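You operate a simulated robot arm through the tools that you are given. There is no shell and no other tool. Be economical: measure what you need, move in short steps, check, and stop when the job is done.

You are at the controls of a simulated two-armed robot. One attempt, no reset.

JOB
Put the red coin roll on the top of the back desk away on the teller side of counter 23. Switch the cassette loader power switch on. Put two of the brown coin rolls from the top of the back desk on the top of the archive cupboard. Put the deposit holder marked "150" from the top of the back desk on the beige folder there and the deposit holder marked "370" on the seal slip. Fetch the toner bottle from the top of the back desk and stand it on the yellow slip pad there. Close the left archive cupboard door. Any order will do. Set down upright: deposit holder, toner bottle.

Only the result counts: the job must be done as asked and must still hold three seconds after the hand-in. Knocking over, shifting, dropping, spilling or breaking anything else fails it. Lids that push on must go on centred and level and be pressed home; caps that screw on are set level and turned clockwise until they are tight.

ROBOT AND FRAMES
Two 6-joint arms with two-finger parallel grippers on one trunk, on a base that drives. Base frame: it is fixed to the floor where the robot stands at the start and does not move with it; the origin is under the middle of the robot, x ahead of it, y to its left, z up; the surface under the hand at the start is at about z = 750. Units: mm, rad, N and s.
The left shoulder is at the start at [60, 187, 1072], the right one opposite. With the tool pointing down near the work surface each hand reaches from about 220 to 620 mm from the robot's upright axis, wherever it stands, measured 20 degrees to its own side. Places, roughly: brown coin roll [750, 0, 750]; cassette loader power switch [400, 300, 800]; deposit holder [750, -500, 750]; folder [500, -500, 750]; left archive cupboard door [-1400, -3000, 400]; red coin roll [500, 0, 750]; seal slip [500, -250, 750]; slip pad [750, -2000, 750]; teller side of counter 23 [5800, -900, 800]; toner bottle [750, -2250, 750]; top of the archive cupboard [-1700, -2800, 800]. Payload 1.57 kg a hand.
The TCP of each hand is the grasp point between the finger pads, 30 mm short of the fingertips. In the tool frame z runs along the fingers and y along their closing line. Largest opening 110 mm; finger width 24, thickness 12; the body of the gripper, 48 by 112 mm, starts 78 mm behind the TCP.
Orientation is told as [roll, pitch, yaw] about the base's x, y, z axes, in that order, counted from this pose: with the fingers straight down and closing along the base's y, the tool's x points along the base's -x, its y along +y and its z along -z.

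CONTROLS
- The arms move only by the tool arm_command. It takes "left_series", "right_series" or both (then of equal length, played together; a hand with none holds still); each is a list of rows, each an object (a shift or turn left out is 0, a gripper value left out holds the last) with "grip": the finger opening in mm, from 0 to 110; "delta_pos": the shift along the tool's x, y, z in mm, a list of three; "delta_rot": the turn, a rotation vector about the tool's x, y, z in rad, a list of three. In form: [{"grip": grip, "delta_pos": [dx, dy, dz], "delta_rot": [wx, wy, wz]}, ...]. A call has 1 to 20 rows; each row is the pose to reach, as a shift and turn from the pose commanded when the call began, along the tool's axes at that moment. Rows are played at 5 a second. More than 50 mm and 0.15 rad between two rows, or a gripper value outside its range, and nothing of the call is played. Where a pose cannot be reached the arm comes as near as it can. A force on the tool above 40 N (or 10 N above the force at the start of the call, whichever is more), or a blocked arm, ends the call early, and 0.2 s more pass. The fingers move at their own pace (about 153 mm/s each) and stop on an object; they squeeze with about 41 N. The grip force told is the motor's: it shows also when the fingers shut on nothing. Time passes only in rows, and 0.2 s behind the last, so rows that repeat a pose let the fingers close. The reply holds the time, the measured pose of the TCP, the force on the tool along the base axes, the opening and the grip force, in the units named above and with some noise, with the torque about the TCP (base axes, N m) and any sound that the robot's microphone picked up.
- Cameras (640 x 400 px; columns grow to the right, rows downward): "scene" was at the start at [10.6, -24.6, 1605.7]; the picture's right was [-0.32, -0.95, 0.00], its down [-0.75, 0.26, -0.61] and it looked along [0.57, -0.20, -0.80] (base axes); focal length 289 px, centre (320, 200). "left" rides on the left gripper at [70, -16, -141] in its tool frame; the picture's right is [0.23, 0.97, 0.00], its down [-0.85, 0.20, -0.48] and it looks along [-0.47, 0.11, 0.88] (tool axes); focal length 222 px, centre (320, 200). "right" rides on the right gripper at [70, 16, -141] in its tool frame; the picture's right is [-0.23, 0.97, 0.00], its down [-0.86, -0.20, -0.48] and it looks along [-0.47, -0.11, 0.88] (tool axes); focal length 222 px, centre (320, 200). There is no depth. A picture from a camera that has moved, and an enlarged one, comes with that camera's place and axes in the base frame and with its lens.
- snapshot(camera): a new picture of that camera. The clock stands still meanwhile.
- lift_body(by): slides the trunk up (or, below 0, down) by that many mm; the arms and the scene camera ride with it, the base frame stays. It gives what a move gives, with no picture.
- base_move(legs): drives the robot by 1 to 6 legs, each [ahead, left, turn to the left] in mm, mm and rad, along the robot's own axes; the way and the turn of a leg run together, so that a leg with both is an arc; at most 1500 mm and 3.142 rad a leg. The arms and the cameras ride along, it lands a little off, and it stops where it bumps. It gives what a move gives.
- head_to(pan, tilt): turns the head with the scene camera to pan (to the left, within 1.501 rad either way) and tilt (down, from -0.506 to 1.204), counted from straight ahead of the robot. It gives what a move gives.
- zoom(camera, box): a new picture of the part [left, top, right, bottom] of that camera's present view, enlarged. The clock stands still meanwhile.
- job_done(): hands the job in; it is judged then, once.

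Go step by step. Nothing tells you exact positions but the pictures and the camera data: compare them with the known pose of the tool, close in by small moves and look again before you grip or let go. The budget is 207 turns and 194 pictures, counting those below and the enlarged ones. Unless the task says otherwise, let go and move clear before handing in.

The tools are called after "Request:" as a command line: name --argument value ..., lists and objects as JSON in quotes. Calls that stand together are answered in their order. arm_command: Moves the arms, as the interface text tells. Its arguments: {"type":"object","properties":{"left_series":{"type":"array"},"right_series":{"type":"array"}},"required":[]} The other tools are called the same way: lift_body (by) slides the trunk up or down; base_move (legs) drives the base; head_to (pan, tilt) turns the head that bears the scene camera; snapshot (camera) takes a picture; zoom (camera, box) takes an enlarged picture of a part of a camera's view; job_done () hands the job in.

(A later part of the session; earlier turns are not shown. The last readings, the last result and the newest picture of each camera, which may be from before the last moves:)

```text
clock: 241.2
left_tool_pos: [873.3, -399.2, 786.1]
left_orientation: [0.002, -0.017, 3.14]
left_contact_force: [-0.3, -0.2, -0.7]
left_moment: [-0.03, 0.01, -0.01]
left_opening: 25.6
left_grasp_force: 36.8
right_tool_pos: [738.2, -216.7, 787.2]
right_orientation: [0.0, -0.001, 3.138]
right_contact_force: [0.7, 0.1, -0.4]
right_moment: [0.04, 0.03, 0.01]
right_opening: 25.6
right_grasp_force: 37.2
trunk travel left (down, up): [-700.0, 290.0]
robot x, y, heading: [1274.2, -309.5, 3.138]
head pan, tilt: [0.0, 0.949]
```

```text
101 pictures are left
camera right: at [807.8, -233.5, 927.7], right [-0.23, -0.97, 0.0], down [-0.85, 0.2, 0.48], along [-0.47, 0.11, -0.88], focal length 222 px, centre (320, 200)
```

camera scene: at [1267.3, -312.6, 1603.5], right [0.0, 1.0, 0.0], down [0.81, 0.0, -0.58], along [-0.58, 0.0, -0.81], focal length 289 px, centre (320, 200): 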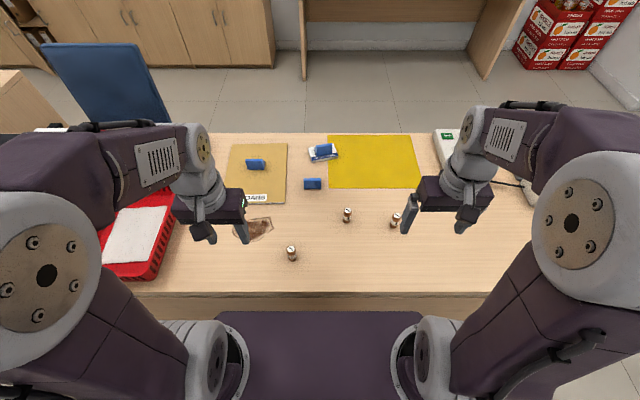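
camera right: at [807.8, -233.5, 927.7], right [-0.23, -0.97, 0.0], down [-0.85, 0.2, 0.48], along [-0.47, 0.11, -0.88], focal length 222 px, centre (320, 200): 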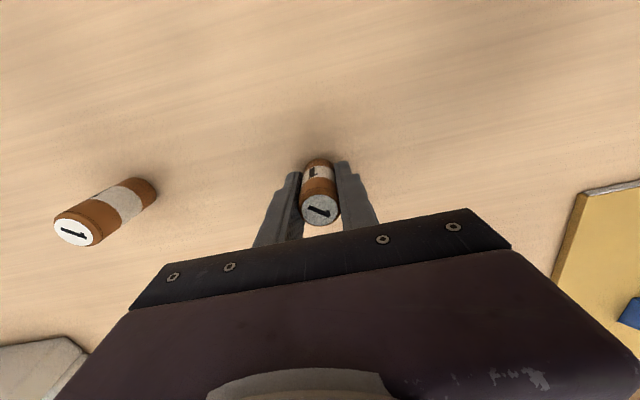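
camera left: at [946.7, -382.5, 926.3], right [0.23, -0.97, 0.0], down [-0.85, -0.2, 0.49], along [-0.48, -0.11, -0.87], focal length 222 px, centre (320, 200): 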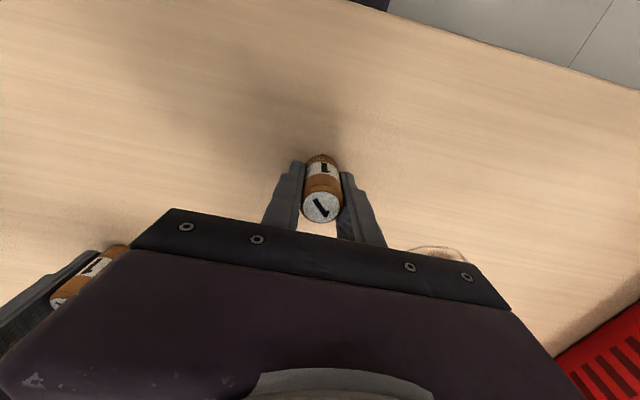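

Both rolls are gripped. I lift, tuck, and drive towards the archive cupboard.

Request:
arm_command --left_series '[{"delta_pos": [0, 0, -30]}, {"delta_pos": [0, 0, -75]}, {"delta_pos": [0, 0, -120]}, {"delta_pos": [20, 10, -160]}, {"delta_pos": [40, 20, -200]}, {"delta_pos": [60, 40, -235]}, {"delta_pos": [80, 60, -265]}, {"delta_pos": [100, 80, -290]}, {"delta_pos": [115, 80, -310]}]' --right_series '[{"delta_pos": [0, 0, -30]}, {"delta_pos": [0, 0, -75]}, {"delta_pos": [20, 0, -115]}, {"delta_pos": [50, 0, -150]}, {"delta_pos": [80, -10, -185]}, {"delta_pos": [110, -25, -220]}, {"delta_pos": [140, -45, -250]}, {"delta_pos": [175, -65, -280]}, {"delta_pos": [215, -90, -300]}]'

Request:
base_move --legs '[[-175, 0, 0], [0, 1500, 0], [0, 1190, 0], [1400, 0, 0]]'

Request:
head_to --pan 0.0 --tilt 0.5

Request:
snapshot --camera "scene"

```text
refused: row 8 steps farther than a row can; nothing moved
```

```text
clock: 246.2
left_tool_pos: [1048.1, -1059.7, 786.0]
left_orientation: [0.001, -0.018, 3.135]
left_contact_force: [-0.1, -0.3, -0.4]
left_moment: [0.02, -0.01, 0.02]
left_opening: 25.5
left_grasp_force: 36.7
right_tool_pos: [913.0, -867.1, 786.2]
right_orientation: [-0.015, 0.005, 3.125]
right_contact_force: [-0.7, 24.8, 1.4]
right_moment: [-1.28, 0.03, -0.39]
right_opening: 25.4
right_grasp_force: 37.0
trunk travel left (down, up): [-700.0, 290.0]
robot x, y, heading: [1454.3, -975.7, 3.133]
head pan, tilt: [0.0, 0.949]
stopped in leg 2: the force on the tool passed its limit at 100 N (the readings are from after the stop); the commanded pose is now the measured one
```

```text
clock: 247.1
left_tool_pos: [1049.6, -1056.8, 787.5]
left_orientation: [0.005, -0.017, 3.135]
left_contact_force: [-0.3, -0.7, -0.8]
left_moment: [-0.01, -0.02, -0.02]
left_opening: 25.6
left_grasp_force: 36.8
right_tool_pos: [913.1, -866.3, 786.8]
right_orientation: [-0.009, 0.004, 3.127]
right_contact_force: [-0.8, 17.5, -0.4]
right_moment: [-0.78, -0.04, -0.25]
right_opening: 25.9
right_grasp_force: 36.6
trunk travel left (down, up): [-700.0, 290.0]
robot x, y, heading: [1453.2, -975.4, 3.132]
head pan, tilt: [0.0, 0.499]
```

```text
100 pictures are left
camera scene: at [1421.8, -970.2, 1640.9], right [0.01, 1.0, 0.0], down [0.48, -0.01, -0.88], along [-0.88, 0.0, -0.48], focal length 289 px, centre (320, 200)
```

scene: 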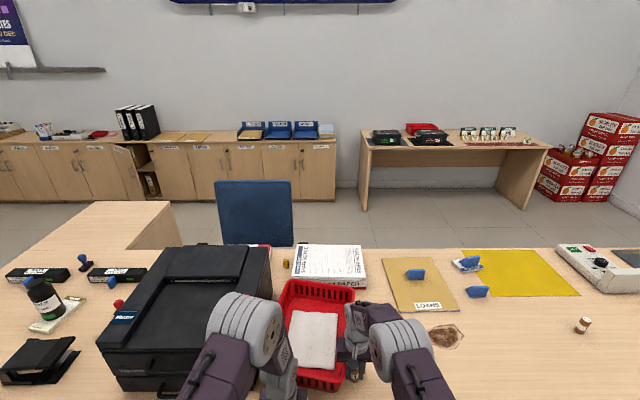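

My arm move was refused and the drive then ran with the hands low; the right hand has bumped the red tray. I look closely at what happened before anything else.

Request:
snapshot --camera "right"

Request:
snapshot --camera "left"

Request:
head_to --pan 0.0 --tilt 0.949

Request:
snapshot --camera "scene"

```text
99 pictures are left
camera right: at [982.4, -884.3, 927.4], right [-0.24, -0.97, -0.01], down [-0.85, 0.21, 0.48], along [-0.46, 0.12, -0.88], focal length 222 px, centre (320, 200)
```

right: 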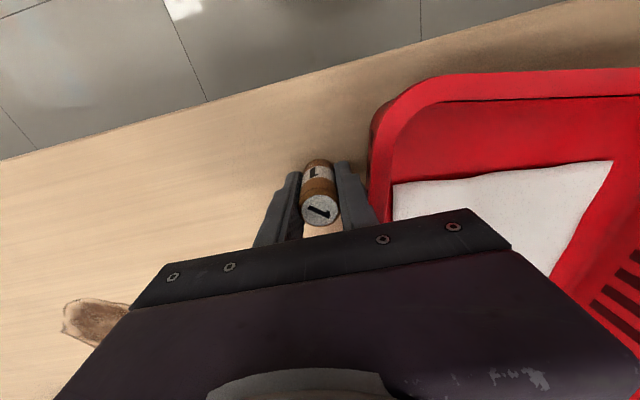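

```text
98 pictures are left
camera left: at [1121.6, -1040.7, 926.4], right [0.22, -0.98, 0.0], down [-0.85, -0.19, 0.49], along [-0.48, -0.11, -0.87], focal length 222 px, centre (320, 200)
```

left: 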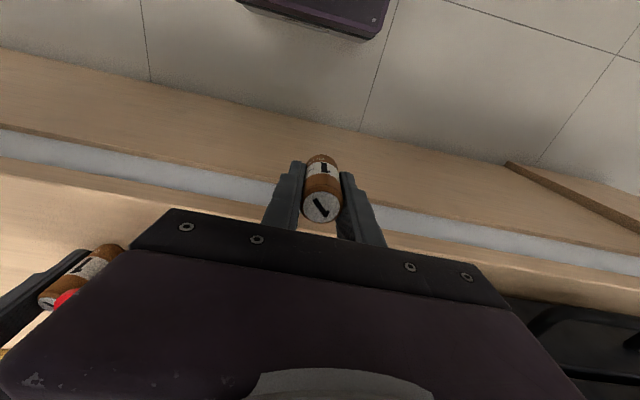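

```text
clock: 248.0
left_tool_pos: [1049.1, -1056.5, 786.7]
left_orientation: [0.004, -0.018, 3.135]
left_contact_force: [-0.7, 0.1, 0.1]
left_moment: [-0.01, 0.02, -0.01]
left_opening: 25.8
left_grasp_force: 36.8
right_tool_pos: [913.0, -866.2, 786.2]
right_orientation: [-0.009, 0.004, 3.13]
right_contact_force: [-0.7, 20.1, -0.6]
right_moment: [-0.9, -0.05, -0.27]
right_opening: 25.6
right_grasp_force: 36.4
trunk travel left (down, up): [-700.0, 290.0]
robot x, y, heading: [1453.7, -974.6, 3.136]
head pan, tilt: [0.0, 0.949]
```

```text
97 pictures are left
camera scene: at [1439.9, -970.3, 1603.6], right [0.01, 1.0, 0.0], down [0.81, -0.01, -0.58], along [-0.58, 0.0, -0.81], focal length 289 px, centre (320, 200)
```

scene: 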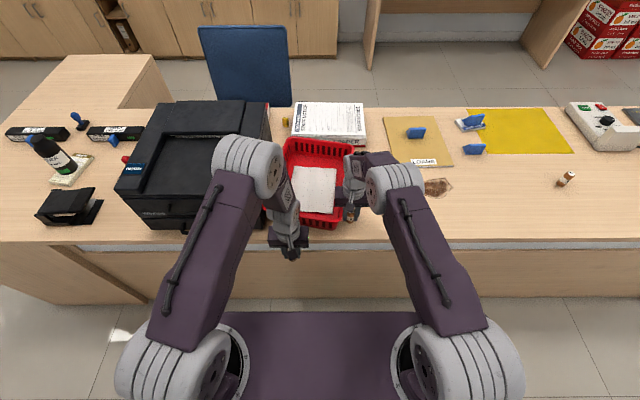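

The tray was pushed about 40–100 mm and turned some 9°. I first back the right hand off, set its roll down in a free spot, and raise the left hand; then I shall put the tray back.

Request:
arm_command --right_series '[{"delta_pos": [0, -20, -4]}, {"delta_pos": [0, -60, -10]}, {"delta_pos": [0, -100, -10]}, {"delta_pos": [0, -140, -10]}, {"delta_pos": [0, -140, -4]}, {"delta_pos": [0, -140, -1]}]' --left_series '[{"delta_pos": [0, 0, -40]}, {"delta_pos": [0, 0, -85]}, {"delta_pos": [0, 0, -130]}, {"delta_pos": [0, 0, -175]}, {"delta_pos": [0, 0, -220]}, {"delta_pos": [0, 0, -265]}]'

```text
clock: 249.4
left_tool_pos: [1056.3, -1063.0, 1053.6]
left_orientation: [0.004, -0.018, 3.136]
left_contact_force: [1.0, -0.1, -1.2]
left_moment: [-0.01, -0.01, 0.01]
left_opening: 25.6
left_grasp_force: 37.1
right_tool_pos: [915.0, -727.7, 790.4]
right_orientation: [-0.01, 0.002, 3.131]
right_contact_force: [0.4, -0.1, -1.0]
right_moment: [-0.04, -0.03, 0.02]
right_opening: 25.7
right_grasp_force: 37.5
trunk travel left (down, up): [-700.0, 290.0]
robot x, y, heading: [1450.9, -974.6, 3.138]
head pan, tilt: [0.0, 0.949]
```

Request:
arm_command --right_series '[{"delta_pos": [0, 0, 1], "delta_rot": [0.009, 0, 0]}, {"delta_pos": [0, 0, 2], "delta_rot": [0.009, 0, 0]}, {"delta_pos": [0, 0, 3], "delta_rot": [0.009, 0, 0]}, {"delta_pos": [0, 0, 4], "delta_rot": [0.009, 0, 0]}]' --left_series '[{"delta_pos": [0, 0, -10]}, {"delta_pos": [0, 0, -20]}, {"delta_pos": [0, 0, -30]}, {"delta_pos": [0, 0, -40]}]'

```text
clock: 250.4
left_tool_pos: [1055.4, -1059.6, 1090.5]
left_orientation: [0.001, -0.018, 3.136]
left_contact_force: [-0.1, 0.3, -2.2]
left_moment: [0.0, 0.01, 0.01]
left_opening: 26.0
left_grasp_force: 36.8
right_tool_pos: [914.6, -728.9, 785.9]
right_orientation: [-0.019, 0.002, 3.132]
right_contact_force: [0.4, 0.2, 2.3]
right_moment: [-0.04, 0.0, 0.02]
right_opening: 25.6
right_grasp_force: 37.2
trunk travel left (down, up): [-700.0, 290.0]
robot x, y, heading: [1453.1, -974.5, 3.135]
head pan, tilt: [0.0, 0.949]
```

Request:
arm_command --right_series '[{"delta_pos": [0, 0, -2], "delta_rot": [-0.019, 0, 0]}, {"delta_pos": [0, 0, -0.5], "delta_rot": [-0.019, 0, 0]}, {"delta_pos": [0, 0, 0.3], "delta_rot": [-0.019, 0, 0]}, {"delta_pos": [0, 0, 0.3], "delta_rot": [-0.019, 0, 0], "grip": 30}, {"delta_pos": [0, 0, 0.3], "delta_rot": [-0.019, 0, 0], "grip": 50}, {"delta_pos": [0, 0, 0.3], "delta_rot": [-0.019, 0, 0], "grip": 64}, {"delta_pos": [0, 0, -30], "delta_rot": [-0.019, 0, 0]}, {"delta_pos": [0, 0, -75], "delta_rot": [-0.019, 0, 0]}, {"delta_pos": [0, 0, -120], "delta_rot": [-0.019, 0, 0]}, {"delta_pos": [0, 0, -165], "delta_rot": [-0.019, 0, 0]}]'

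Request:
snapshot --camera "right"

Request:
snapshot --camera "scene"

```text
clock: 252.6
left_tool_pos: [1056.3, -1060.6, 1089.6]
left_orientation: [0.002, -0.019, 3.133]
left_contact_force: [-0.1, -0.8, -1.8]
left_moment: [0.01, 0.03, 0.01]
left_opening: 25.8
left_grasp_force: 36.7
right_tool_pos: [914.7, -731.6, 951.0]
right_orientation: [-0.003, 0.003, 3.13]
right_contact_force: [-0.1, 0.0, 0.8]
right_moment: [0.01, 0.02, 0.05]
right_opening: 63.9
right_grasp_force: 0.1
trunk travel left (down, up): [-700.0, 290.0]
robot x, y, heading: [1457.3, -971.0, 3.136]
head pan, tilt: [0.0, 0.949]
```

```text
96 pictures are left
camera right: at [983.9, -749.0, 1091.3], right [-0.24, -0.97, 0.0], down [-0.85, 0.21, 0.48], along [-0.46, 0.11, -0.88], focal length 222 px, centre (320, 200)
```

right: 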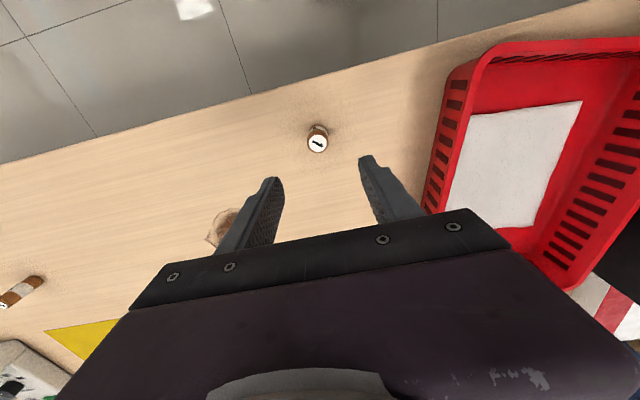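

```text
95 pictures are left
camera scene: at [1441.5, -975.1, 1603.5], right [0.01, 1.0, 0.0], down [0.81, 0.0, -0.58], along [-0.58, 0.0, -0.81], focal length 289 px, centre (320, 200)
```

scene: 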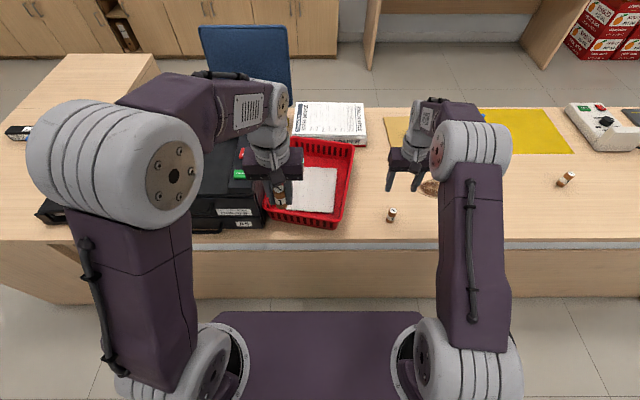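

The roll stands safely. I advance so that the right hand can pinch the tray's side wall.

Request:
base_move --legs '[[165, 0, 0.004]]'

Request:
snapshot --camera "scene"

Request:
snapshot --camera "right"

```text
clock: 254.0
left_tool_pos: [892.2, -1063.7, 1091.5]
left_orientation: [0.002, -0.018, -3.139]
left_contact_force: [1.3, -0.2, -0.6]
left_moment: [0.0, 0.01, 0.0]
left_opening: 25.9
left_grasp_force: 37.0
right_tool_pos: [750.1, -736.3, 950.5]
right_orientation: [0.0, 0.001, 3.14]
right_contact_force: [0.5, -0.4, 0.4]
right_moment: [0.0, 0.01, -0.03]
right_opening: 64.1
right_grasp_force: 0.0
trunk travel left (down, up): [-700.0, 290.0]
robot x, y, heading: [1288.2, -973.8, -3.141]
head pan, tilt: [0.0, 0.949]
```

```text
94 pictures are left
camera scene: at [1277.9, -974.4, 1603.5], right [0.0, 1.0, 0.0], down [0.81, 0.0, -0.58], along [-0.58, 0.0, -0.81], focal length 289 px, centre (320, 200)
```

scene: 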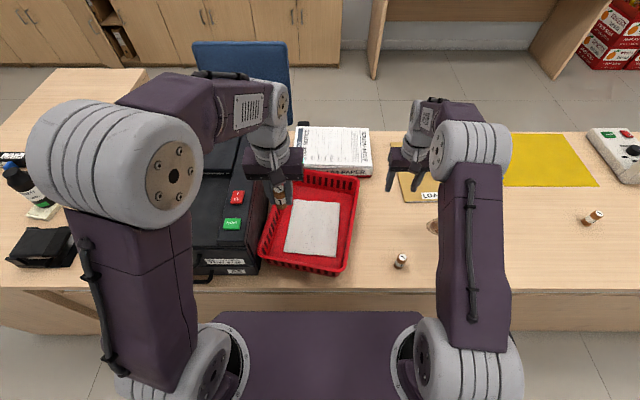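

```text
93 pictures are left
camera right: at [818.1, -752.1, 1091.2], right [-0.23, -0.97, 0.0], down [-0.85, 0.2, 0.48], along [-0.46, 0.11, -0.88], focal length 222 px, centre (320, 200)
```

right: 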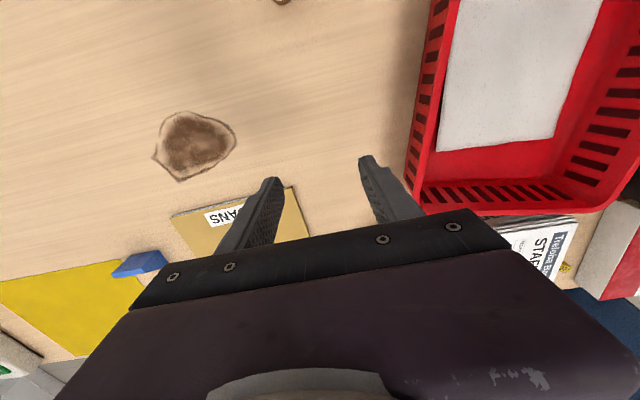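

Request:
arm_command --right_series '[{"delta_pos": [8, 38, 0], "grip": 60, "delta_rot": [0, 0, 0.05]}, {"delta_pos": [15, 75, 0], "delta_rot": [0, 0, 0.1]}, {"delta_pos": [22, 113, 0], "delta_rot": [0, 0, 0.15]}, {"delta_pos": [30, 150, 0], "delta_rot": [0, 0, 0.17]}, {"delta_pos": [30, 150, 45], "delta_rot": [0, 0, 0.17]}, {"delta_pos": [30, 150, 70], "delta_rot": [0, 0, 0.17]}]'

Request:
snapshot --camera "right"

Request:
zoom --camera "scene" --box '[240, 150, 400, 290]'

```text
clock: 255.4
left_tool_pos: [890.8, -1063.8, 1090.3]
left_orientation: [0.002, -0.017, -3.139]
left_contact_force: [0.3, -0.2, -2.1]
left_moment: [0.05, -0.01, -0.04]
left_opening: 25.7
left_grasp_force: 37.0
right_tool_pos: [777.2, -886.6, 877.9]
right_orientation: [0.0, 0.002, 2.966]
right_contact_force: [0.1, -0.8, 0.3]
right_moment: [0.04, 0.02, 0.01]
right_opening: 59.8
right_grasp_force: 0.1
trunk travel left (down, up): [-700.0, 290.0]
robot x, y, heading: [1289.0, -975.0, -3.145]
head pan, tilt: [0.0, 0.949]
```

```text
92 pictures are left
camera right: at [843.0, -914.1, 1018.5], right [-0.39, -0.92, 0.0], down [-0.81, 0.34, 0.48], along [-0.44, 0.19, -0.88], focal length 222 px, centre (320, 200)
```

right: 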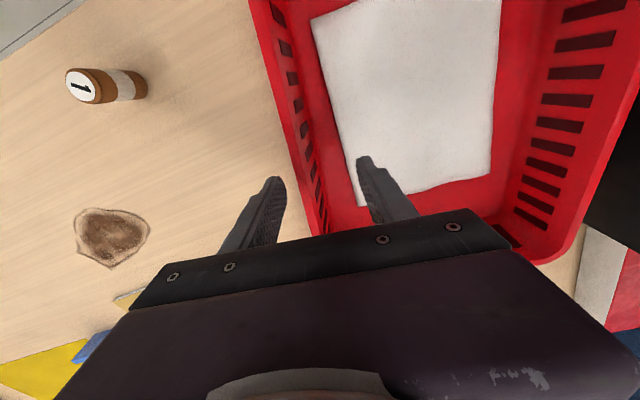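

```text
2.86 times, centred on (320, 220) of scene
camera zoom: at [1275.5, -974.3, 1603.5], right [0.0, 1.0, 0.0], down [0.81, 0.0, -0.58], along [-0.58, 0.0, -0.81], focal length 825 px, centre (320, 143)
```

zoom: 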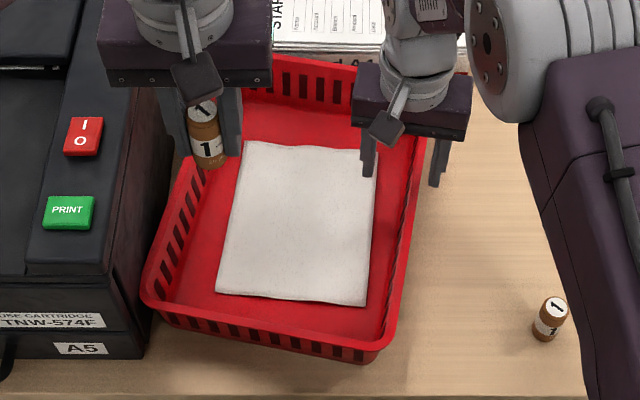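

The fingers straddle the tray's side wall. I lower, pinch the rim, and read the pose.

Request:
arm_command --right_series '[{"delta_pos": [0, -3, 30], "delta_rot": [0, 0, 0.02]}, {"delta_pos": [0, -3, 55], "delta_rot": [0, 0, 0.02]}, {"delta_pos": [0, -3, 60], "delta_rot": [0, 0, 0.02]}, {"delta_pos": [0, -3, 60], "delta_rot": [0, 0, 0.02], "grip": 30}, {"delta_pos": [0, -3, 60], "delta_rot": [0, 0, 0.02], "grip": 10}, {"delta_pos": [0, -3, 60], "delta_rot": [0, 0, 0.02], "grip": 0}, {"delta_pos": [0, -3, 60], "delta_rot": [0, 0, 0.02], "grip": 0}]'

Request:
zoom --camera "scene" --box '[240, 150, 400, 290]'

```text
clock: 257.0
left_tool_pos: [891.9, -1061.6, 1090.0]
left_orientation: [0.003, -0.018, -3.14]
left_contact_force: [-0.1, -0.2, -1.7]
left_moment: [0.01, 0.01, -0.01]
left_opening: 25.8
left_grasp_force: 36.5
right_tool_pos: [777.0, -881.8, 818.0]
right_orientation: [0.0, 0.004, 2.948]
right_contact_force: [-1.8, 8.1, 4.4]
right_moment: [-1.24, 0.14, 0.61]
right_opening: 7.4
right_grasp_force: 27.0
trunk travel left (down, up): [-700.0, 290.0]
robot x, y, heading: [1290.1, -978.0, -3.136]
head pan, tilt: [0.0, 0.949]
```

```text
2.86 times, centred on (320, 220) of scene
camera zoom: at [1276.1, -972.4, 1603.6], right [0.0, 1.0, 0.0], down [0.81, 0.0, -0.58], along [-0.58, 0.0, -0.81], focal length 825 px, centre (320, 143)
```

zoom: 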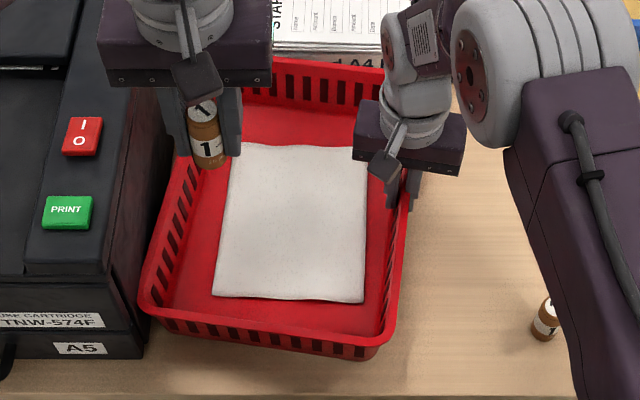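

Request:
arm_command --right_series '[{"delta_pos": [-2, -10, 0], "delta_rot": [0, 0, -0.02], "grip": 0}, {"delta_pos": [-4, -20, 0], "delta_rot": [0, 0, -0.04]}, {"delta_pos": [-6, -30, 0], "delta_rot": [0, 0, -0.06]}, {"delta_pos": [-8, -40, 0], "delta_rot": [0, 0, -0.08]}, {"delta_pos": [-10, -50, 0], "delta_rot": [0, 0, -0.1]}, {"delta_pos": [-12, -60, 0], "delta_rot": [0, 0, -0.12]}, {"delta_pos": [-14, -70, 0], "delta_rot": [0, 0, -0.14]}, {"delta_pos": [-16, -80, 0], "delta_rot": [0, 0, -0.153]}, {"delta_pos": [-17.6, -89.8, 0], "delta_rot": [0, 0, -0.153]}, {"delta_pos": [-17.6, -89.8, 0], "delta_rot": [0, 0, -0.153]}]'

Request:
snapshot --camera "scene"

Request:
zoom --camera "scene" --box '[240, 150, 400, 290]'

```text
clock: 259.2
left_tool_pos: [892.0, -1063.0, 1090.4]
left_orientation: [0.002, -0.018, -3.14]
left_contact_force: [0.1, -0.5, -1.7]
left_moment: [0.0, 0.01, 0.01]
left_opening: 25.6
left_grasp_force: 36.8
right_tool_pos: [777.7, -791.5, 819.4]
right_orientation: [-0.002, 0.002, 3.101]
right_contact_force: [-0.1, -1.2, 3.4]
right_moment: [-1.29, 0.08, 0.11]
right_opening: 6.0
right_grasp_force: 26.1
trunk travel left (down, up): [-700.0, 290.0]
robot x, y, heading: [1288.0, -975.6, -3.139]
head pan, tilt: [0.0, 0.949]
```

```text
89 pictures are left
camera scene: at [1276.6, -974.7, 1603.5], right [0.0, 1.0, 0.0], down [0.81, 0.0, -0.58], along [-0.58, 0.0, -0.81], focal length 289 px, centre (320, 200)
```

scene: 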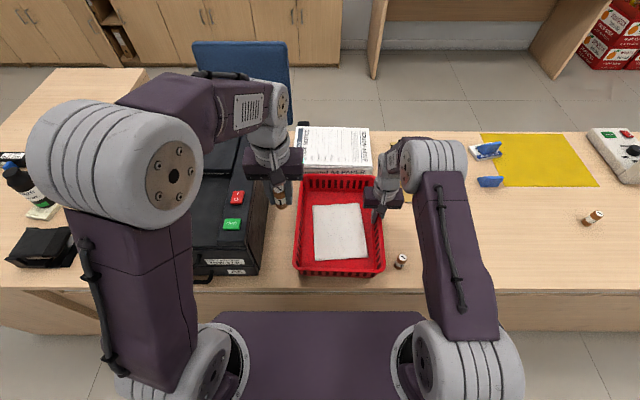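

```text
2.86 times, centred on (320, 220) of scene
camera zoom: at [1276.6, -974.7, 1603.5], right [0.0, 1.0, 0.0], down [0.81, 0.0, -0.58], along [-0.58, 0.0, -0.81], focal length 825 px, centre (320, 143)
```

zoom: 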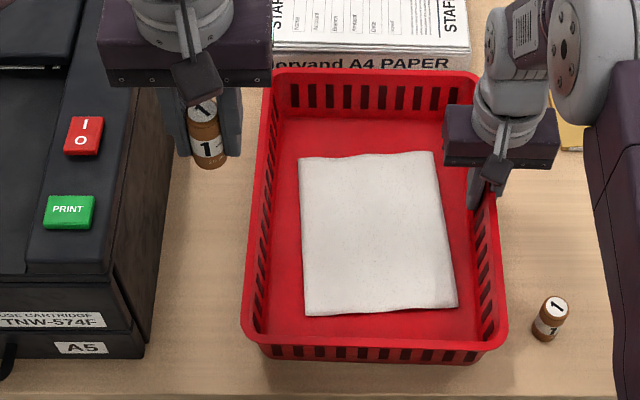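

The tray is roughly back. I release it, raise both hands properly, and drive to the earlier viewpoint to compare with the original picture.

Request:
arm_command --right_series '[{"delta_pos": [0, 0, 0], "grip": 20}, {"delta_pos": [0, 0, 0], "grip": 40}, {"delta_pos": [0, 0, -30]}, {"delta_pos": [0, 0, -75]}, {"delta_pos": [20, 0, -115]}, {"delta_pos": [50, 0, -150]}, {"delta_pos": [80, 0, -185]}, {"delta_pos": [110, 0, -220]}, {"delta_pos": [140, -20, -250]}, {"delta_pos": [170, -40, -275]}]'

Request:
zoom --camera "scene" --box '[240, 150, 400, 290]'

```text
clock: 261.4
left_tool_pos: [893.2, -1063.1, 1091.3]
left_orientation: [0.001, -0.02, -3.139]
left_contact_force: [0.3, -0.2, -2.1]
left_moment: [-0.03, 0.01, 0.02]
left_opening: 25.6
left_grasp_force: 37.2
right_tool_pos: [954.2, -757.1, 1092.1]
right_orientation: [0.0, 0.003, 3.103]
right_contact_force: [0.9, -0.5, 0.5]
right_moment: [0.03, -0.01, 0.0]
right_opening: 40.0
right_grasp_force: 0.1
trunk travel left (down, up): [-700.0, 290.0]
robot x, y, heading: [1287.2, -975.4, -3.142]
head pan, tilt: [0.0, 0.949]
```

```text
2.86 times, centred on (320, 220) of scene
camera zoom: at [1278.3, -974.1, 1603.5], right [0.0, 1.0, 0.0], down [0.81, 0.0, -0.58], along [-0.58, 0.0, -0.81], focal length 825 px, centre (320, 143)
```

zoom: 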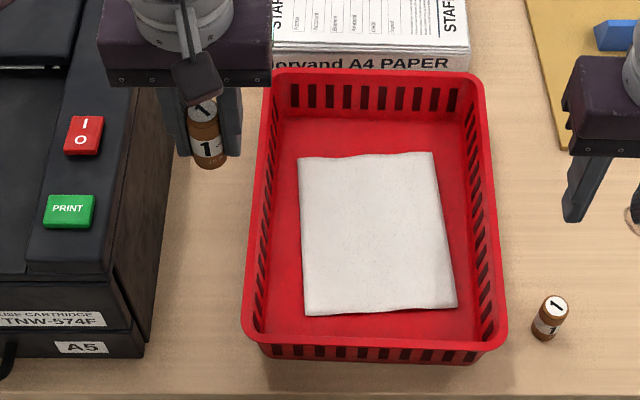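

Request:
base_move --legs '[[-140, 0, 0], [0, -558, 0], [140, 0, 0]]'

Request:
arm_command --left_series '[{"delta_pos": [27, 36, -4]}, {"delta_pos": [55, 72, -8]}, {"delta_pos": [82, 108, -12]}, {"delta_pos": [109, 145, -15]}, {"delta_pos": [109, 145, -15]}]'

Request:
snapshot --camera "left"

```text
clock: 266.5
left_tool_pos: [898.9, -496.0, 1091.9]
left_orientation: [0.002, -0.018, 3.125]
left_contact_force: [0.2, -0.2, -1.8]
left_moment: [0.01, 0.02, 0.02]
left_opening: 25.6
left_grasp_force: 36.8
right_tool_pos: [967.2, -190.5, 1090.3]
right_orientation: [0.002, 0.0, 3.084]
right_contact_force: [0.5, 0.0, 0.2]
right_moment: [0.04, 0.02, 0.02]
right_opening: 40.0
right_grasp_force: 0.0
trunk travel left (down, up): [-700.0, 290.0]
robot x, y, heading: [1298.4, -417.5, 3.125]
head pan, tilt: [0.0, 0.949]
```

```text
clock: 267.7
left_tool_pos: [1007.1, -643.3, 1102.8]
left_orientation: [0.001, -0.017, 3.124]
left_contact_force: [-0.9, -0.5, -1.9]
left_moment: [0.0, -0.02, -0.01]
left_opening: 25.5
left_grasp_force: 37.3
right_tool_pos: [965.0, -191.2, 1090.3]
right_orientation: [0.001, 0.003, 3.084]
right_contact_force: [0.6, -0.9, 0.5]
right_moment: [0.0, 0.01, -0.03]
right_opening: 40.1
right_grasp_force: 0.0
trunk travel left (down, up): [-700.0, 290.0]
robot x, y, heading: [1298.3, -413.2, 3.126]
head pan, tilt: [0.0, 0.949]
```

```text
86 pictures are left
camera left: at [1079.5, -627.9, 1242.8], right [0.21, -0.98, 0.0], down [-0.85, -0.18, 0.49], along [-0.48, -0.1, -0.87], focal length 222 px, centre (320, 200)
```

left: 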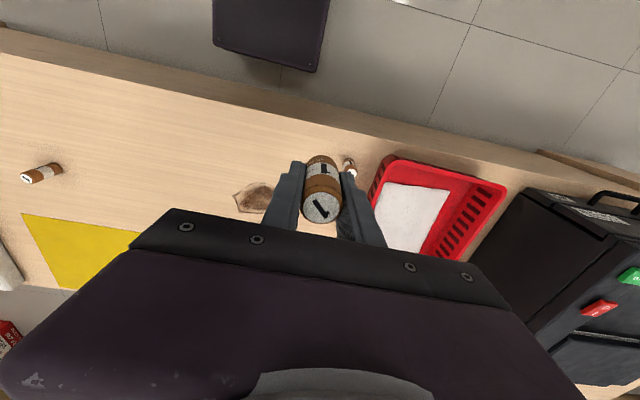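

Request:
arm_command --left_series '[{"delta_pos": [-10.4, 5.5, -2.4], "delta_rot": [0, 0, -0.012]}, {"delta_pos": [-10.4, 5.5, -2.4], "delta_rot": [0, 0, -0.012]}]'

Request:
snapshot --camera "left"

Request:
snapshot --camera "scene"

```text
clock: 268.3
left_tool_pos: [996.4, -649.4, 1105.6]
left_orientation: [0.001, -0.019, 3.138]
left_contact_force: [-0.5, -0.5, -1.2]
left_moment: [-0.02, 0.02, 0.03]
left_opening: 25.7
left_grasp_force: 37.4
right_tool_pos: [965.2, -190.8, 1090.2]
right_orientation: [0.0, 0.001, 3.084]
right_contact_force: [-0.8, -0.3, -0.7]
right_moment: [0.01, -0.01, 0.0]
right_opening: 39.7
right_grasp_force: 0.1
trunk travel left (down, up): [-700.0, 290.0]
robot x, y, heading: [1296.1, -416.3, 3.127]
head pan, tilt: [0.0, 0.949]
```

```text
85 pictures are left
camera left: at [1068.4, -631.9, 1246.2], right [0.22, -0.97, 0.0], down [-0.85, -0.2, 0.49], along [-0.48, -0.11, -0.87], focal length 222 px, centre (320, 200)
```

left: 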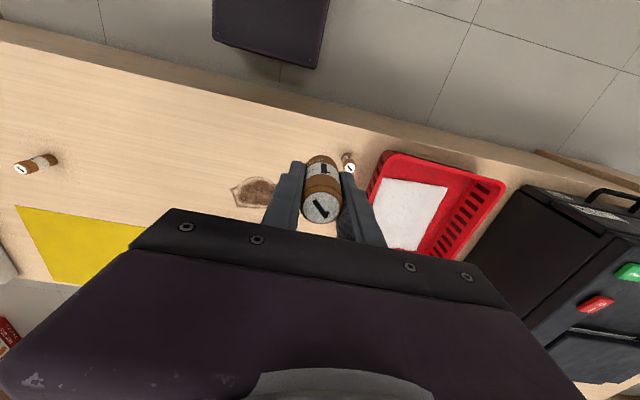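

```text
84 pictures are left
camera scene: at [1285.0, -413.1, 1603.5], right [0.02, 1.0, 0.0], down [0.81, -0.01, -0.58], along [-0.58, 0.01, -0.81], focal length 289 px, centre (320, 200)
```

scene: 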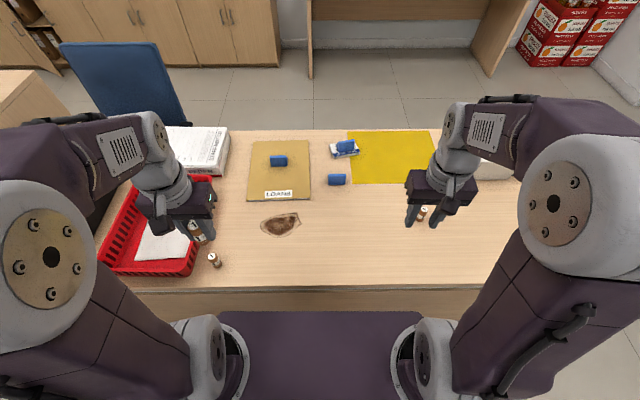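

The tray is within about a centimetre of its old place; I repeat a closer earlier viewpoint to measure the rest.

Request:
arm_command --left_series '[{"delta_pos": [-32, 4, 26]}, {"delta_pos": [-64, 8, 52]}, {"delta_pos": [-96, 12, 77]}, {"delta_pos": [-128, 16, 103]}, {"delta_pos": [-160, 21, 129]}, {"delta_pos": [-191, 25, 155]}, {"delta_pos": [-223.5, 28.8, 180.3], "delta_rot": [0, 0, 0.009]}, {"delta_pos": [-223.5, 28.8, 180.3], "delta_rot": [0, 0, 0.009]}]'

Request:
snapshot --camera "left"

```text
clock: 270.1
left_tool_pos: [765.9, -677.6, 931.2]
left_orientation: [0.001, -0.016, 3.128]
left_contact_force: [0.7, -0.3, -1.0]
left_moment: [0.01, 0.02, 0.0]
left_opening: 25.8
left_grasp_force: 37.1
right_tool_pos: [965.7, -190.7, 1091.5]
right_orientation: [-0.001, 0.002, 3.084]
right_contact_force: [0.9, -0.2, -0.1]
right_moment: [-0.03, 0.01, 0.03]
right_opening: 40.0
right_grasp_force: 0.1
trunk travel left (down, up): [-700.0, 290.0]
robot x, y, heading: [1296.7, -413.9, 3.125]
head pan, tilt: [0.0, 0.949]
```

```text
83 pictures are left
camera left: at [839.0, -661.4, 1071.8], right [0.21, -0.98, 0.0], down [-0.85, -0.19, 0.49], along [-0.48, -0.1, -0.87], focal length 222 px, centre (320, 200)
```

left: 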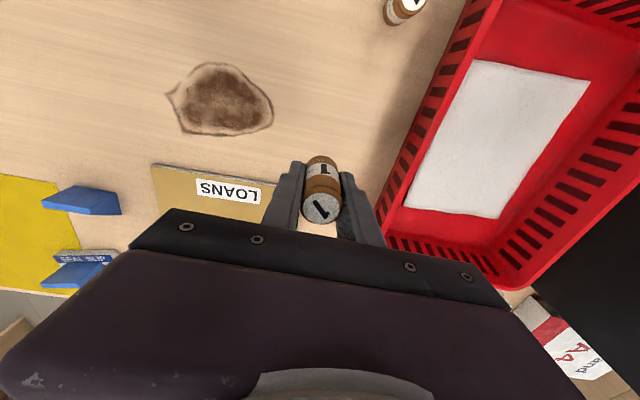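

Request:
arm_command --left_series '[{"delta_pos": [5.5, 1.8, 6.2]}, {"delta_pos": [5.5, 1.8, 6.2]}]'

Request:
snapshot --camera "left"

```text
clock: 270.7
left_tool_pos: [773.5, -678.3, 925.3]
left_orientation: [0.002, -0.017, 3.128]
left_contact_force: [0.0, 0.1, -2.2]
left_moment: [-0.01, 0.03, -0.01]
left_opening: 25.7
left_grasp_force: 37.1
right_tool_pos: [965.6, -190.0, 1090.3]
right_orientation: [0.0, 0.002, 3.084]
right_contact_force: [0.7, -0.2, 0.0]
right_moment: [-0.02, 0.01, 0.02]
right_opening: 39.9
right_grasp_force: 0.1
trunk travel left (down, up): [-700.0, 290.0]
robot x, y, heading: [1299.1, -414.3, 3.126]
head pan, tilt: [0.0, 0.949]
```

```text
82 pictures are left
camera left: at [844.9, -662.3, 1064.9], right [0.21, -0.98, 0.0], down [-0.85, -0.19, 0.49], along [-0.48, -0.1, -0.87], focal length 222 px, centre (320, 200)
```

left: 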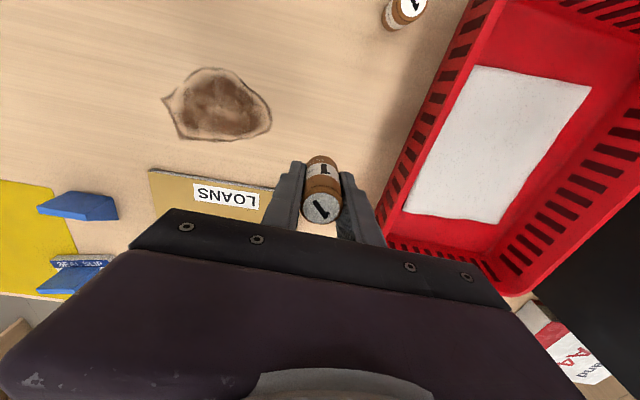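

Comparing with the old picture, the tray is still about 10 mm too far towards +y. I raise the left hand, shift the base, and nudge the tray with the closed right hand.

Request:
arm_command --left_series '[{"delta_pos": [0, 0, -45]}, {"delta_pos": [20, 0, -85]}, {"delta_pos": [50, 0, -120]}, {"delta_pos": [80, 0, -150]}, {"delta_pos": [110, 0, -175]}, {"delta_pos": [140, 0, -185]}, {"delta_pos": [170, 0, -190]}]' --right_series '[{"delta_pos": [0, 0, 0], "grip": 0}, {"delta_pos": [0, 0, 0]}, {"delta_pos": [0, 0, 0]}, {"delta_pos": [0, 0, 0]}, {"delta_pos": [0, 0, 0]}, {"delta_pos": [0, 0, 0], "delta_rot": [0, 0, -0.04]}, {"delta_pos": [0, 0, 0], "delta_rot": [0, 0, -0.04]}]'

```text
clock: 272.3
left_tool_pos: [948.7, -680.2, 1107.9]
left_orientation: [0.002, -0.02, 3.128]
left_contact_force: [-0.1, -1.1, -0.9]
left_moment: [-0.02, -0.01, 0.04]
left_opening: 25.6
left_grasp_force: 36.9
right_tool_pos: [966.1, -189.9, 1091.0]
right_orientation: [0.0, 0.002, 3.124]
right_contact_force: [0.2, 0.6, -0.2]
right_moment: [0.02, 0.02, -0.01]
right_opening: 0.2
right_grasp_force: 21.7
trunk travel left (down, up): [-700.0, 290.0]
robot x, y, heading: [1300.0, -411.9, 3.127]
head pan, tilt: [0.0, 0.949]
```

Request:
base_move --legs '[[0, 400, 0.015]]'

```text
clock: 274.7
left_tool_pos: [951.7, -1073.8, 1108.3]
left_orientation: [0.001, -0.018, -3.13]
left_contact_force: [-0.3, -0.6, -1.3]
left_moment: [-0.02, 0.01, 0.01]
left_opening: 25.6
left_grasp_force: 37.1
right_tool_pos: [959.6, -584.0, 1089.9]
right_orientation: [0.0, 0.002, -3.133]
right_contact_force: [-0.2, -0.4, 0.2]
right_moment: [0.03, 0.02, 0.01]
right_opening: 0.1
right_grasp_force: 20.7
trunk travel left (down, up): [-700.0, 290.0]
robot x, y, heading: [1297.8, -799.1, -3.133]
head pan, tilt: [0.0, 0.949]
```

Request:
arm_command --right_series '[{"delta_pos": [-34, 27, 15]}, {"delta_pos": [-68, 55, 30]}, {"delta_pos": [-102, 82, 45]}, {"delta_pos": [-136, 110, 60]}, {"delta_pos": [-170, 137, 75]}, {"delta_pos": [-204, 164, 90]}, {"delta_pos": [-204, 164, 135]}, {"delta_pos": [-204, 164, 180]}, {"delta_pos": [-204, 164, 225]}, {"delta_pos": [-204, 164, 265]}, {"delta_pos": [-204, 164, 290]}]'

Request:
zoom --camera "scene" --box '[200, 150, 400, 290]'

Request:
snapshot --camera "right"

```text
clock: 277.1
left_tool_pos: [952.5, -1074.4, 1107.6]
left_orientation: [0.003, -0.018, -3.128]
left_contact_force: [-0.1, 0.1, -1.8]
left_moment: [-0.01, 0.0, 0.02]
left_opening: 25.7
left_grasp_force: 37.5
right_tool_pos: [759.1, -749.4, 801.2]
right_orientation: [-0.001, 0.001, -3.133]
right_contact_force: [-0.2, 0.5, 0.1]
right_moment: [-0.01, -0.04, 0.02]
right_opening: 0.1
right_grasp_force: 21.5
trunk travel left (down, up): [-700.0, 290.0]
robot x, y, heading: [1301.2, -796.8, -3.136]
head pan, tilt: [0.0, 0.949]
```

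```text
2.86 times, centred on (300, 220) of scene
camera zoom: at [1283.5, -799.6, 1603.6], right [-0.01, 1.0, 0.0], down [0.81, 0.01, -0.58], along [-0.58, -0.01, -0.81], focal length 825 px, centre (377, 143)
```

zoom: 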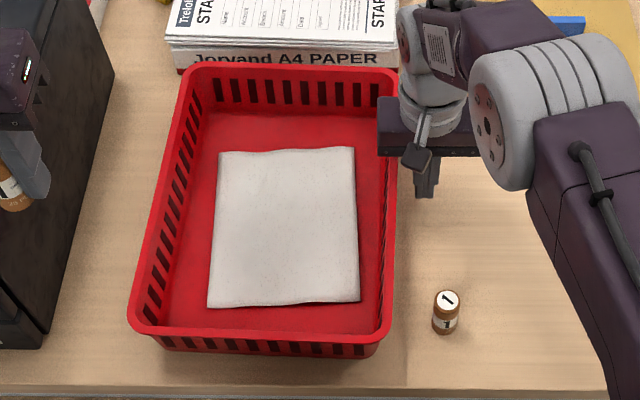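

```text
80 pictures are left
camera right: at [828.1, -764.0, 942.3], right [-0.22, -0.98, 0.0], down [-0.86, 0.19, 0.48], along [-0.47, 0.11, -0.88], focal length 222 px, centre (320, 200)
```

right: 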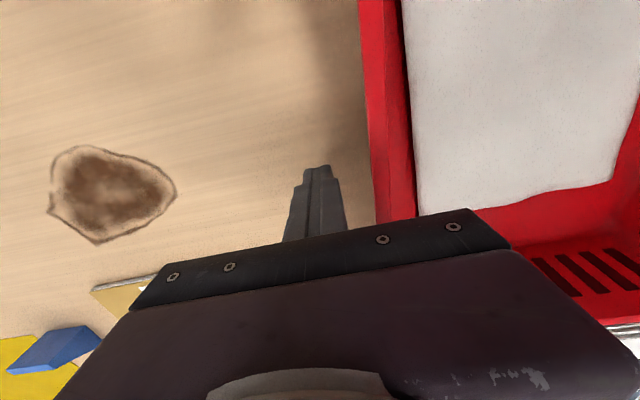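

Request:
arm_command --right_series '[{"delta_pos": [0, 15, 0]}, {"delta_pos": [0, 20, 0]}, {"delta_pos": [0, 23, 0]}, {"delta_pos": [0, 26, 0]}, {"delta_pos": [0, 29, 0]}, {"delta_pos": [0, 31, 0]}, {"delta_pos": [0, 33, 0]}, {"delta_pos": [0, 33, 0]}]'

Request:
zoom --camera "scene" --box '[200, 150, 400, 290]'

```text
clock: 278.9
left_tool_pos: [950.9, -1075.6, 1108.3]
left_orientation: [0.001, -0.019, -3.131]
left_contact_force: [-0.2, 0.0, -1.2]
left_moment: [-0.05, -0.03, 0.0]
left_opening: 25.8
left_grasp_force: 36.6
right_tool_pos: [757.1, -782.7, 800.7]
right_orientation: [-0.001, 0.002, -3.136]
right_contact_force: [-0.4, 1.2, 0.1]
right_moment: [-0.02, 0.0, -0.05]
right_opening: 0.0
right_grasp_force: 21.0
trunk travel left (down, up): [-700.0, 290.0]
robot x, y, heading: [1293.5, -796.1, -3.132]
head pan, tilt: [0.0, 0.949]
```

```text
2.86 times, centred on (300, 220) of scene
camera zoom: at [1283.7, -799.4, 1603.5], right [-0.01, 1.0, 0.0], down [0.81, 0.01, -0.58], along [-0.58, -0.01, -0.81], focal length 825 px, centre (377, 143)
```

zoom: 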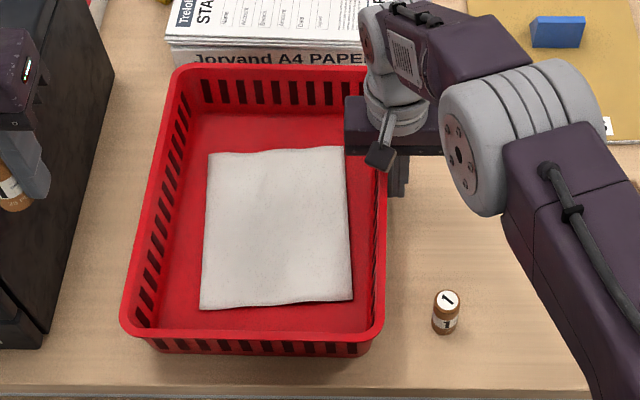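

The tray moved about 9 mm. I retract and check again from the reference viewpoint.

Request:
arm_command --right_series '[{"delta_pos": [0, -25, 0]}, {"delta_pos": [0, -30, -40]}, {"delta_pos": [0, -30, -85]}, {"delta_pos": [20, -30, -125]}, {"delta_pos": [50, -30, -160]}, {"delta_pos": [80, -30, -195]}, {"delta_pos": [110, -30, -230]}, {"delta_pos": [140, -30, -260]}, {"delta_pos": [175, -30, -290]}]'

Request:
base_move --legs '[[0, -385, 0]]'

```text
clock: 280.9
left_tool_pos: [955.1, -1074.4, 1108.7]
left_orientation: [0.001, -0.019, -3.128]
left_contact_force: [0.7, 0.5, -1.7]
left_moment: [-0.04, 0.03, 0.01]
left_opening: 25.7
left_grasp_force: 36.4
right_tool_pos: [934.1, -755.1, 1092.4]
right_orientation: [-0.001, 0.002, -3.135]
right_contact_force: [0.4, 0.7, -0.5]
right_moment: [-0.02, 0.03, 0.0]
right_opening: 0.0
right_grasp_force: 21.4
trunk travel left (down, up): [-700.0, 290.0]
robot x, y, heading: [1294.9, -797.7, -3.13]
head pan, tilt: [0.0, 0.949]
```

```text
clock: 283.4
left_tool_pos: [947.6, -684.5, 1108.7]
left_orientation: [-0.001, -0.015, -3.127]
left_contact_force: [1.1, -0.3, -2.6]
left_moment: [-0.03, 0.02, 0.02]
left_opening: 25.9
left_grasp_force: 37.2
right_tool_pos: [925.7, -363.8, 1091.8]
right_orientation: [-0.002, 0.003, -3.133]
right_contact_force: [0.6, 0.3, 0.0]
right_moment: [-0.07, -0.02, 0.01]
right_opening: 0.1
right_grasp_force: 21.9
trunk travel left (down, up): [-700.0, 290.0]
robot x, y, heading: [1292.3, -404.4, -3.13]
head pan, tilt: [0.0, 0.949]
```

Request:
arm_command --left_series '[{"delta_pos": [-29, -1, 31]}, {"delta_pos": [-58, -3, 61]}, {"delta_pos": [-87, -4, 92]}, {"delta_pos": [-116, -5, 122]}, {"delta_pos": [-145, -7, 153]}, {"delta_pos": [-174.5, -8, 183.4], "delta_rot": [0, 0, 0.027]}, {"delta_pos": [-174.5, -8, 183.4], "delta_rot": [0, 0, 0.027]}]'

Request:
snapshot --camera "left"

```text
clock: 285.0
left_tool_pos: [772.9, -677.4, 929.2]
left_orientation: [0.002, -0.016, 3.129]
left_contact_force: [0.0, -0.4, -1.2]
left_moment: [0.01, 0.02, 0.01]
left_opening: 25.5
left_grasp_force: 37.2
right_tool_pos: [927.2, -363.0, 1092.6]
right_orientation: [-0.001, 0.001, -3.131]
right_contact_force: [0.2, -0.3, 0.0]
right_moment: [0.0, 0.05, -0.01]
right_opening: 0.4
right_grasp_force: 21.5
trunk travel left (down, up): [-700.0, 290.0]
robot x, y, heading: [1295.4, -408.4, -3.131]
head pan, tilt: [0.0, 0.949]
```

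```text
78 pictures are left
camera left: at [845.0, -662.5, 1069.7], right [0.21, -0.98, 0.0], down [-0.85, -0.19, 0.49], along [-0.48, -0.1, -0.87], focal length 222 px, centre (320, 200)
```

left: 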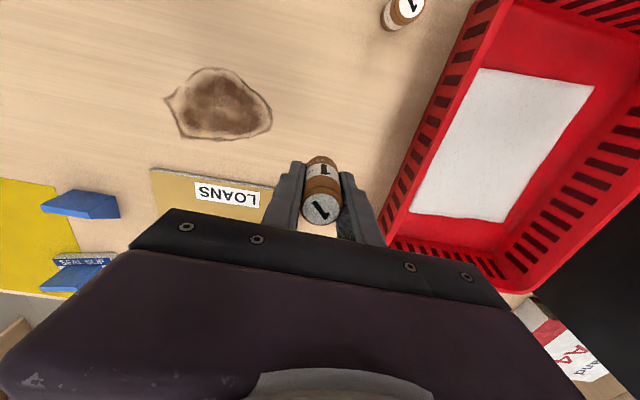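

The tray is back to within a few millimetres. I raise the left hand and shift to re-grip the roll standing near (918,-731).

Request:
arm_command --left_series '[{"delta_pos": [0, 0, -45]}, {"delta_pos": [20, 0, -85]}, {"delta_pos": [50, 0, -120]}, {"delta_pos": [80, 0, -150]}, {"delta_pos": [110, 0, -175]}, {"delta_pos": [140, 0, -185]}, {"delta_pos": [170, 0, -190]}]'

```text
clock: 286.6
left_tool_pos: [947.4, -678.9, 1114.9]
left_orientation: [0.002, -0.02, 3.128]
left_contact_force: [0.5, 0.1, -1.4]
left_moment: [-0.02, -0.01, 0.05]
left_opening: 25.8
left_grasp_force: 36.9
right_tool_pos: [927.3, -362.8, 1091.6]
right_orientation: [0.0, 0.001, -3.132]
right_contact_force: [0.3, 0.3, 0.6]
right_moment: [0.02, 0.0, 0.02]
right_opening: 0.1
right_grasp_force: 21.1
trunk travel left (down, up): [-700.0, 290.0]
robot x, y, heading: [1293.2, -407.2, -3.135]
head pan, tilt: [0.0, 0.949]
```

Request:
base_move --legs '[[0, 360, 0]]'

Request:
zoom --camera "scene" --box '[200, 150, 440, 300]'

Request:
snapshot --camera "right"

```text
clock: 288.9
left_tool_pos: [948.8, -1041.6, 1114.8]
left_orientation: [0.001, -0.018, 3.127]
left_contact_force: [0.3, -0.5, -2.3]
left_moment: [0.0, 0.01, 0.01]
left_opening: 25.5
left_grasp_force: 36.8
right_tool_pos: [929.5, -725.7, 1090.9]
right_orientation: [0.003, 0.003, -3.134]
right_contact_force: [-0.6, 0.2, -0.3]
right_moment: [0.02, 0.01, -0.03]
right_opening: 0.0
right_grasp_force: 21.7
trunk travel left (down, up): [-700.0, 290.0]
robot x, y, heading: [1294.3, -767.8, -3.132]
head pan, tilt: [0.0, 0.949]
```

```text
2.67 times, centred on (320, 225) of scene
camera zoom: at [1283.5, -770.4, 1603.5], right [-0.01, 1.0, 0.0], down [0.81, 0.01, -0.58], along [-0.58, -0.01, -0.81], focal length 770 px, centre (320, 133)
```

zoom: 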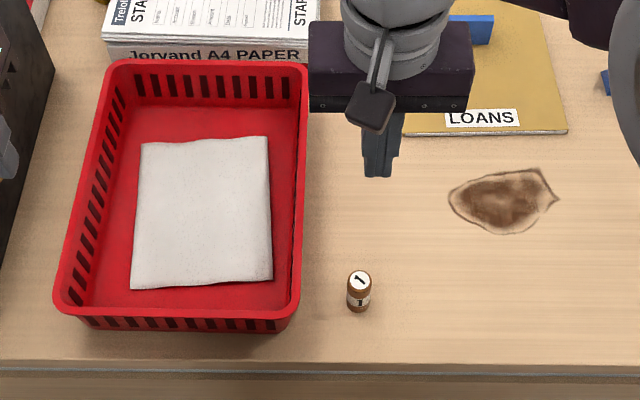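

```text
76 pictures are left
camera right: at [999.8, -741.0, 1233.0], right [-0.22, -0.98, 0.0], down [-0.86, 0.19, 0.48], along [-0.46, 0.11, -0.88], focal length 222 px, centre (320, 200)
```

right: 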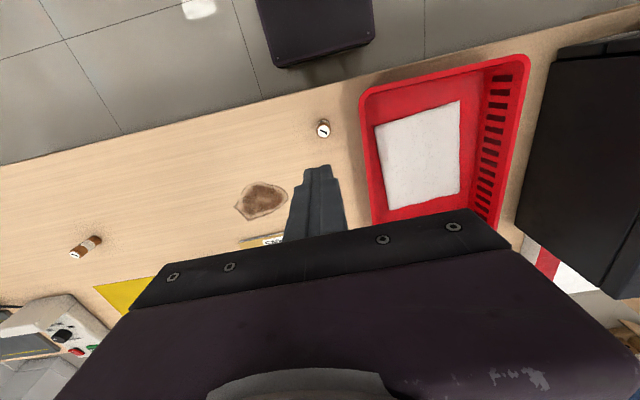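

Request:
arm_command --right_series '[{"delta_pos": [-5, 1, 45], "grip": 60}, {"delta_pos": [-10, 2, 90]}, {"delta_pos": [-10, 2, 135]}, {"delta_pos": [-10, 2, 180]}, {"delta_pos": [-10, 2, 215]}, {"delta_pos": [-10, 2, 215]}]'

Request:
snapshot --camera "right"

```text
clock: 290.3
left_tool_pos: [950.2, -1041.5, 1114.9]
left_orientation: [0.003, -0.018, 3.125]
left_contact_force: [0.3, -0.4, -1.3]
left_moment: [0.0, 0.0, -0.03]
left_opening: 25.5
left_grasp_force: 36.7
right_tool_pos: [921.5, -729.5, 878.4]
right_orientation: [0.0, 0.003, -3.135]
right_contact_force: [0.8, 0.7, -0.9]
right_moment: [0.01, 0.02, 0.02]
right_opening: 60.0
right_grasp_force: 0.1
trunk travel left (down, up): [-700.0, 290.0]
robot x, y, heading: [1300.8, -770.6, -3.133]
head pan, tilt: [0.0, 0.949]
```

```text
75 pictures are left
camera right: at [990.9, -745.0, 1018.8], right [-0.22, -0.98, 0.0], down [-0.86, 0.19, 0.48], along [-0.47, 0.11, -0.88], focal length 222 px, centre (320, 200)
```

right: 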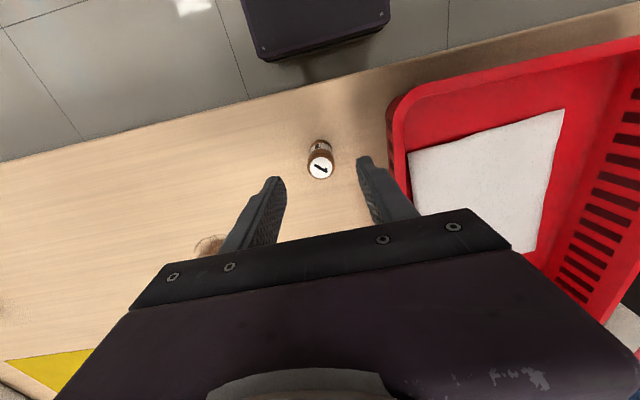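

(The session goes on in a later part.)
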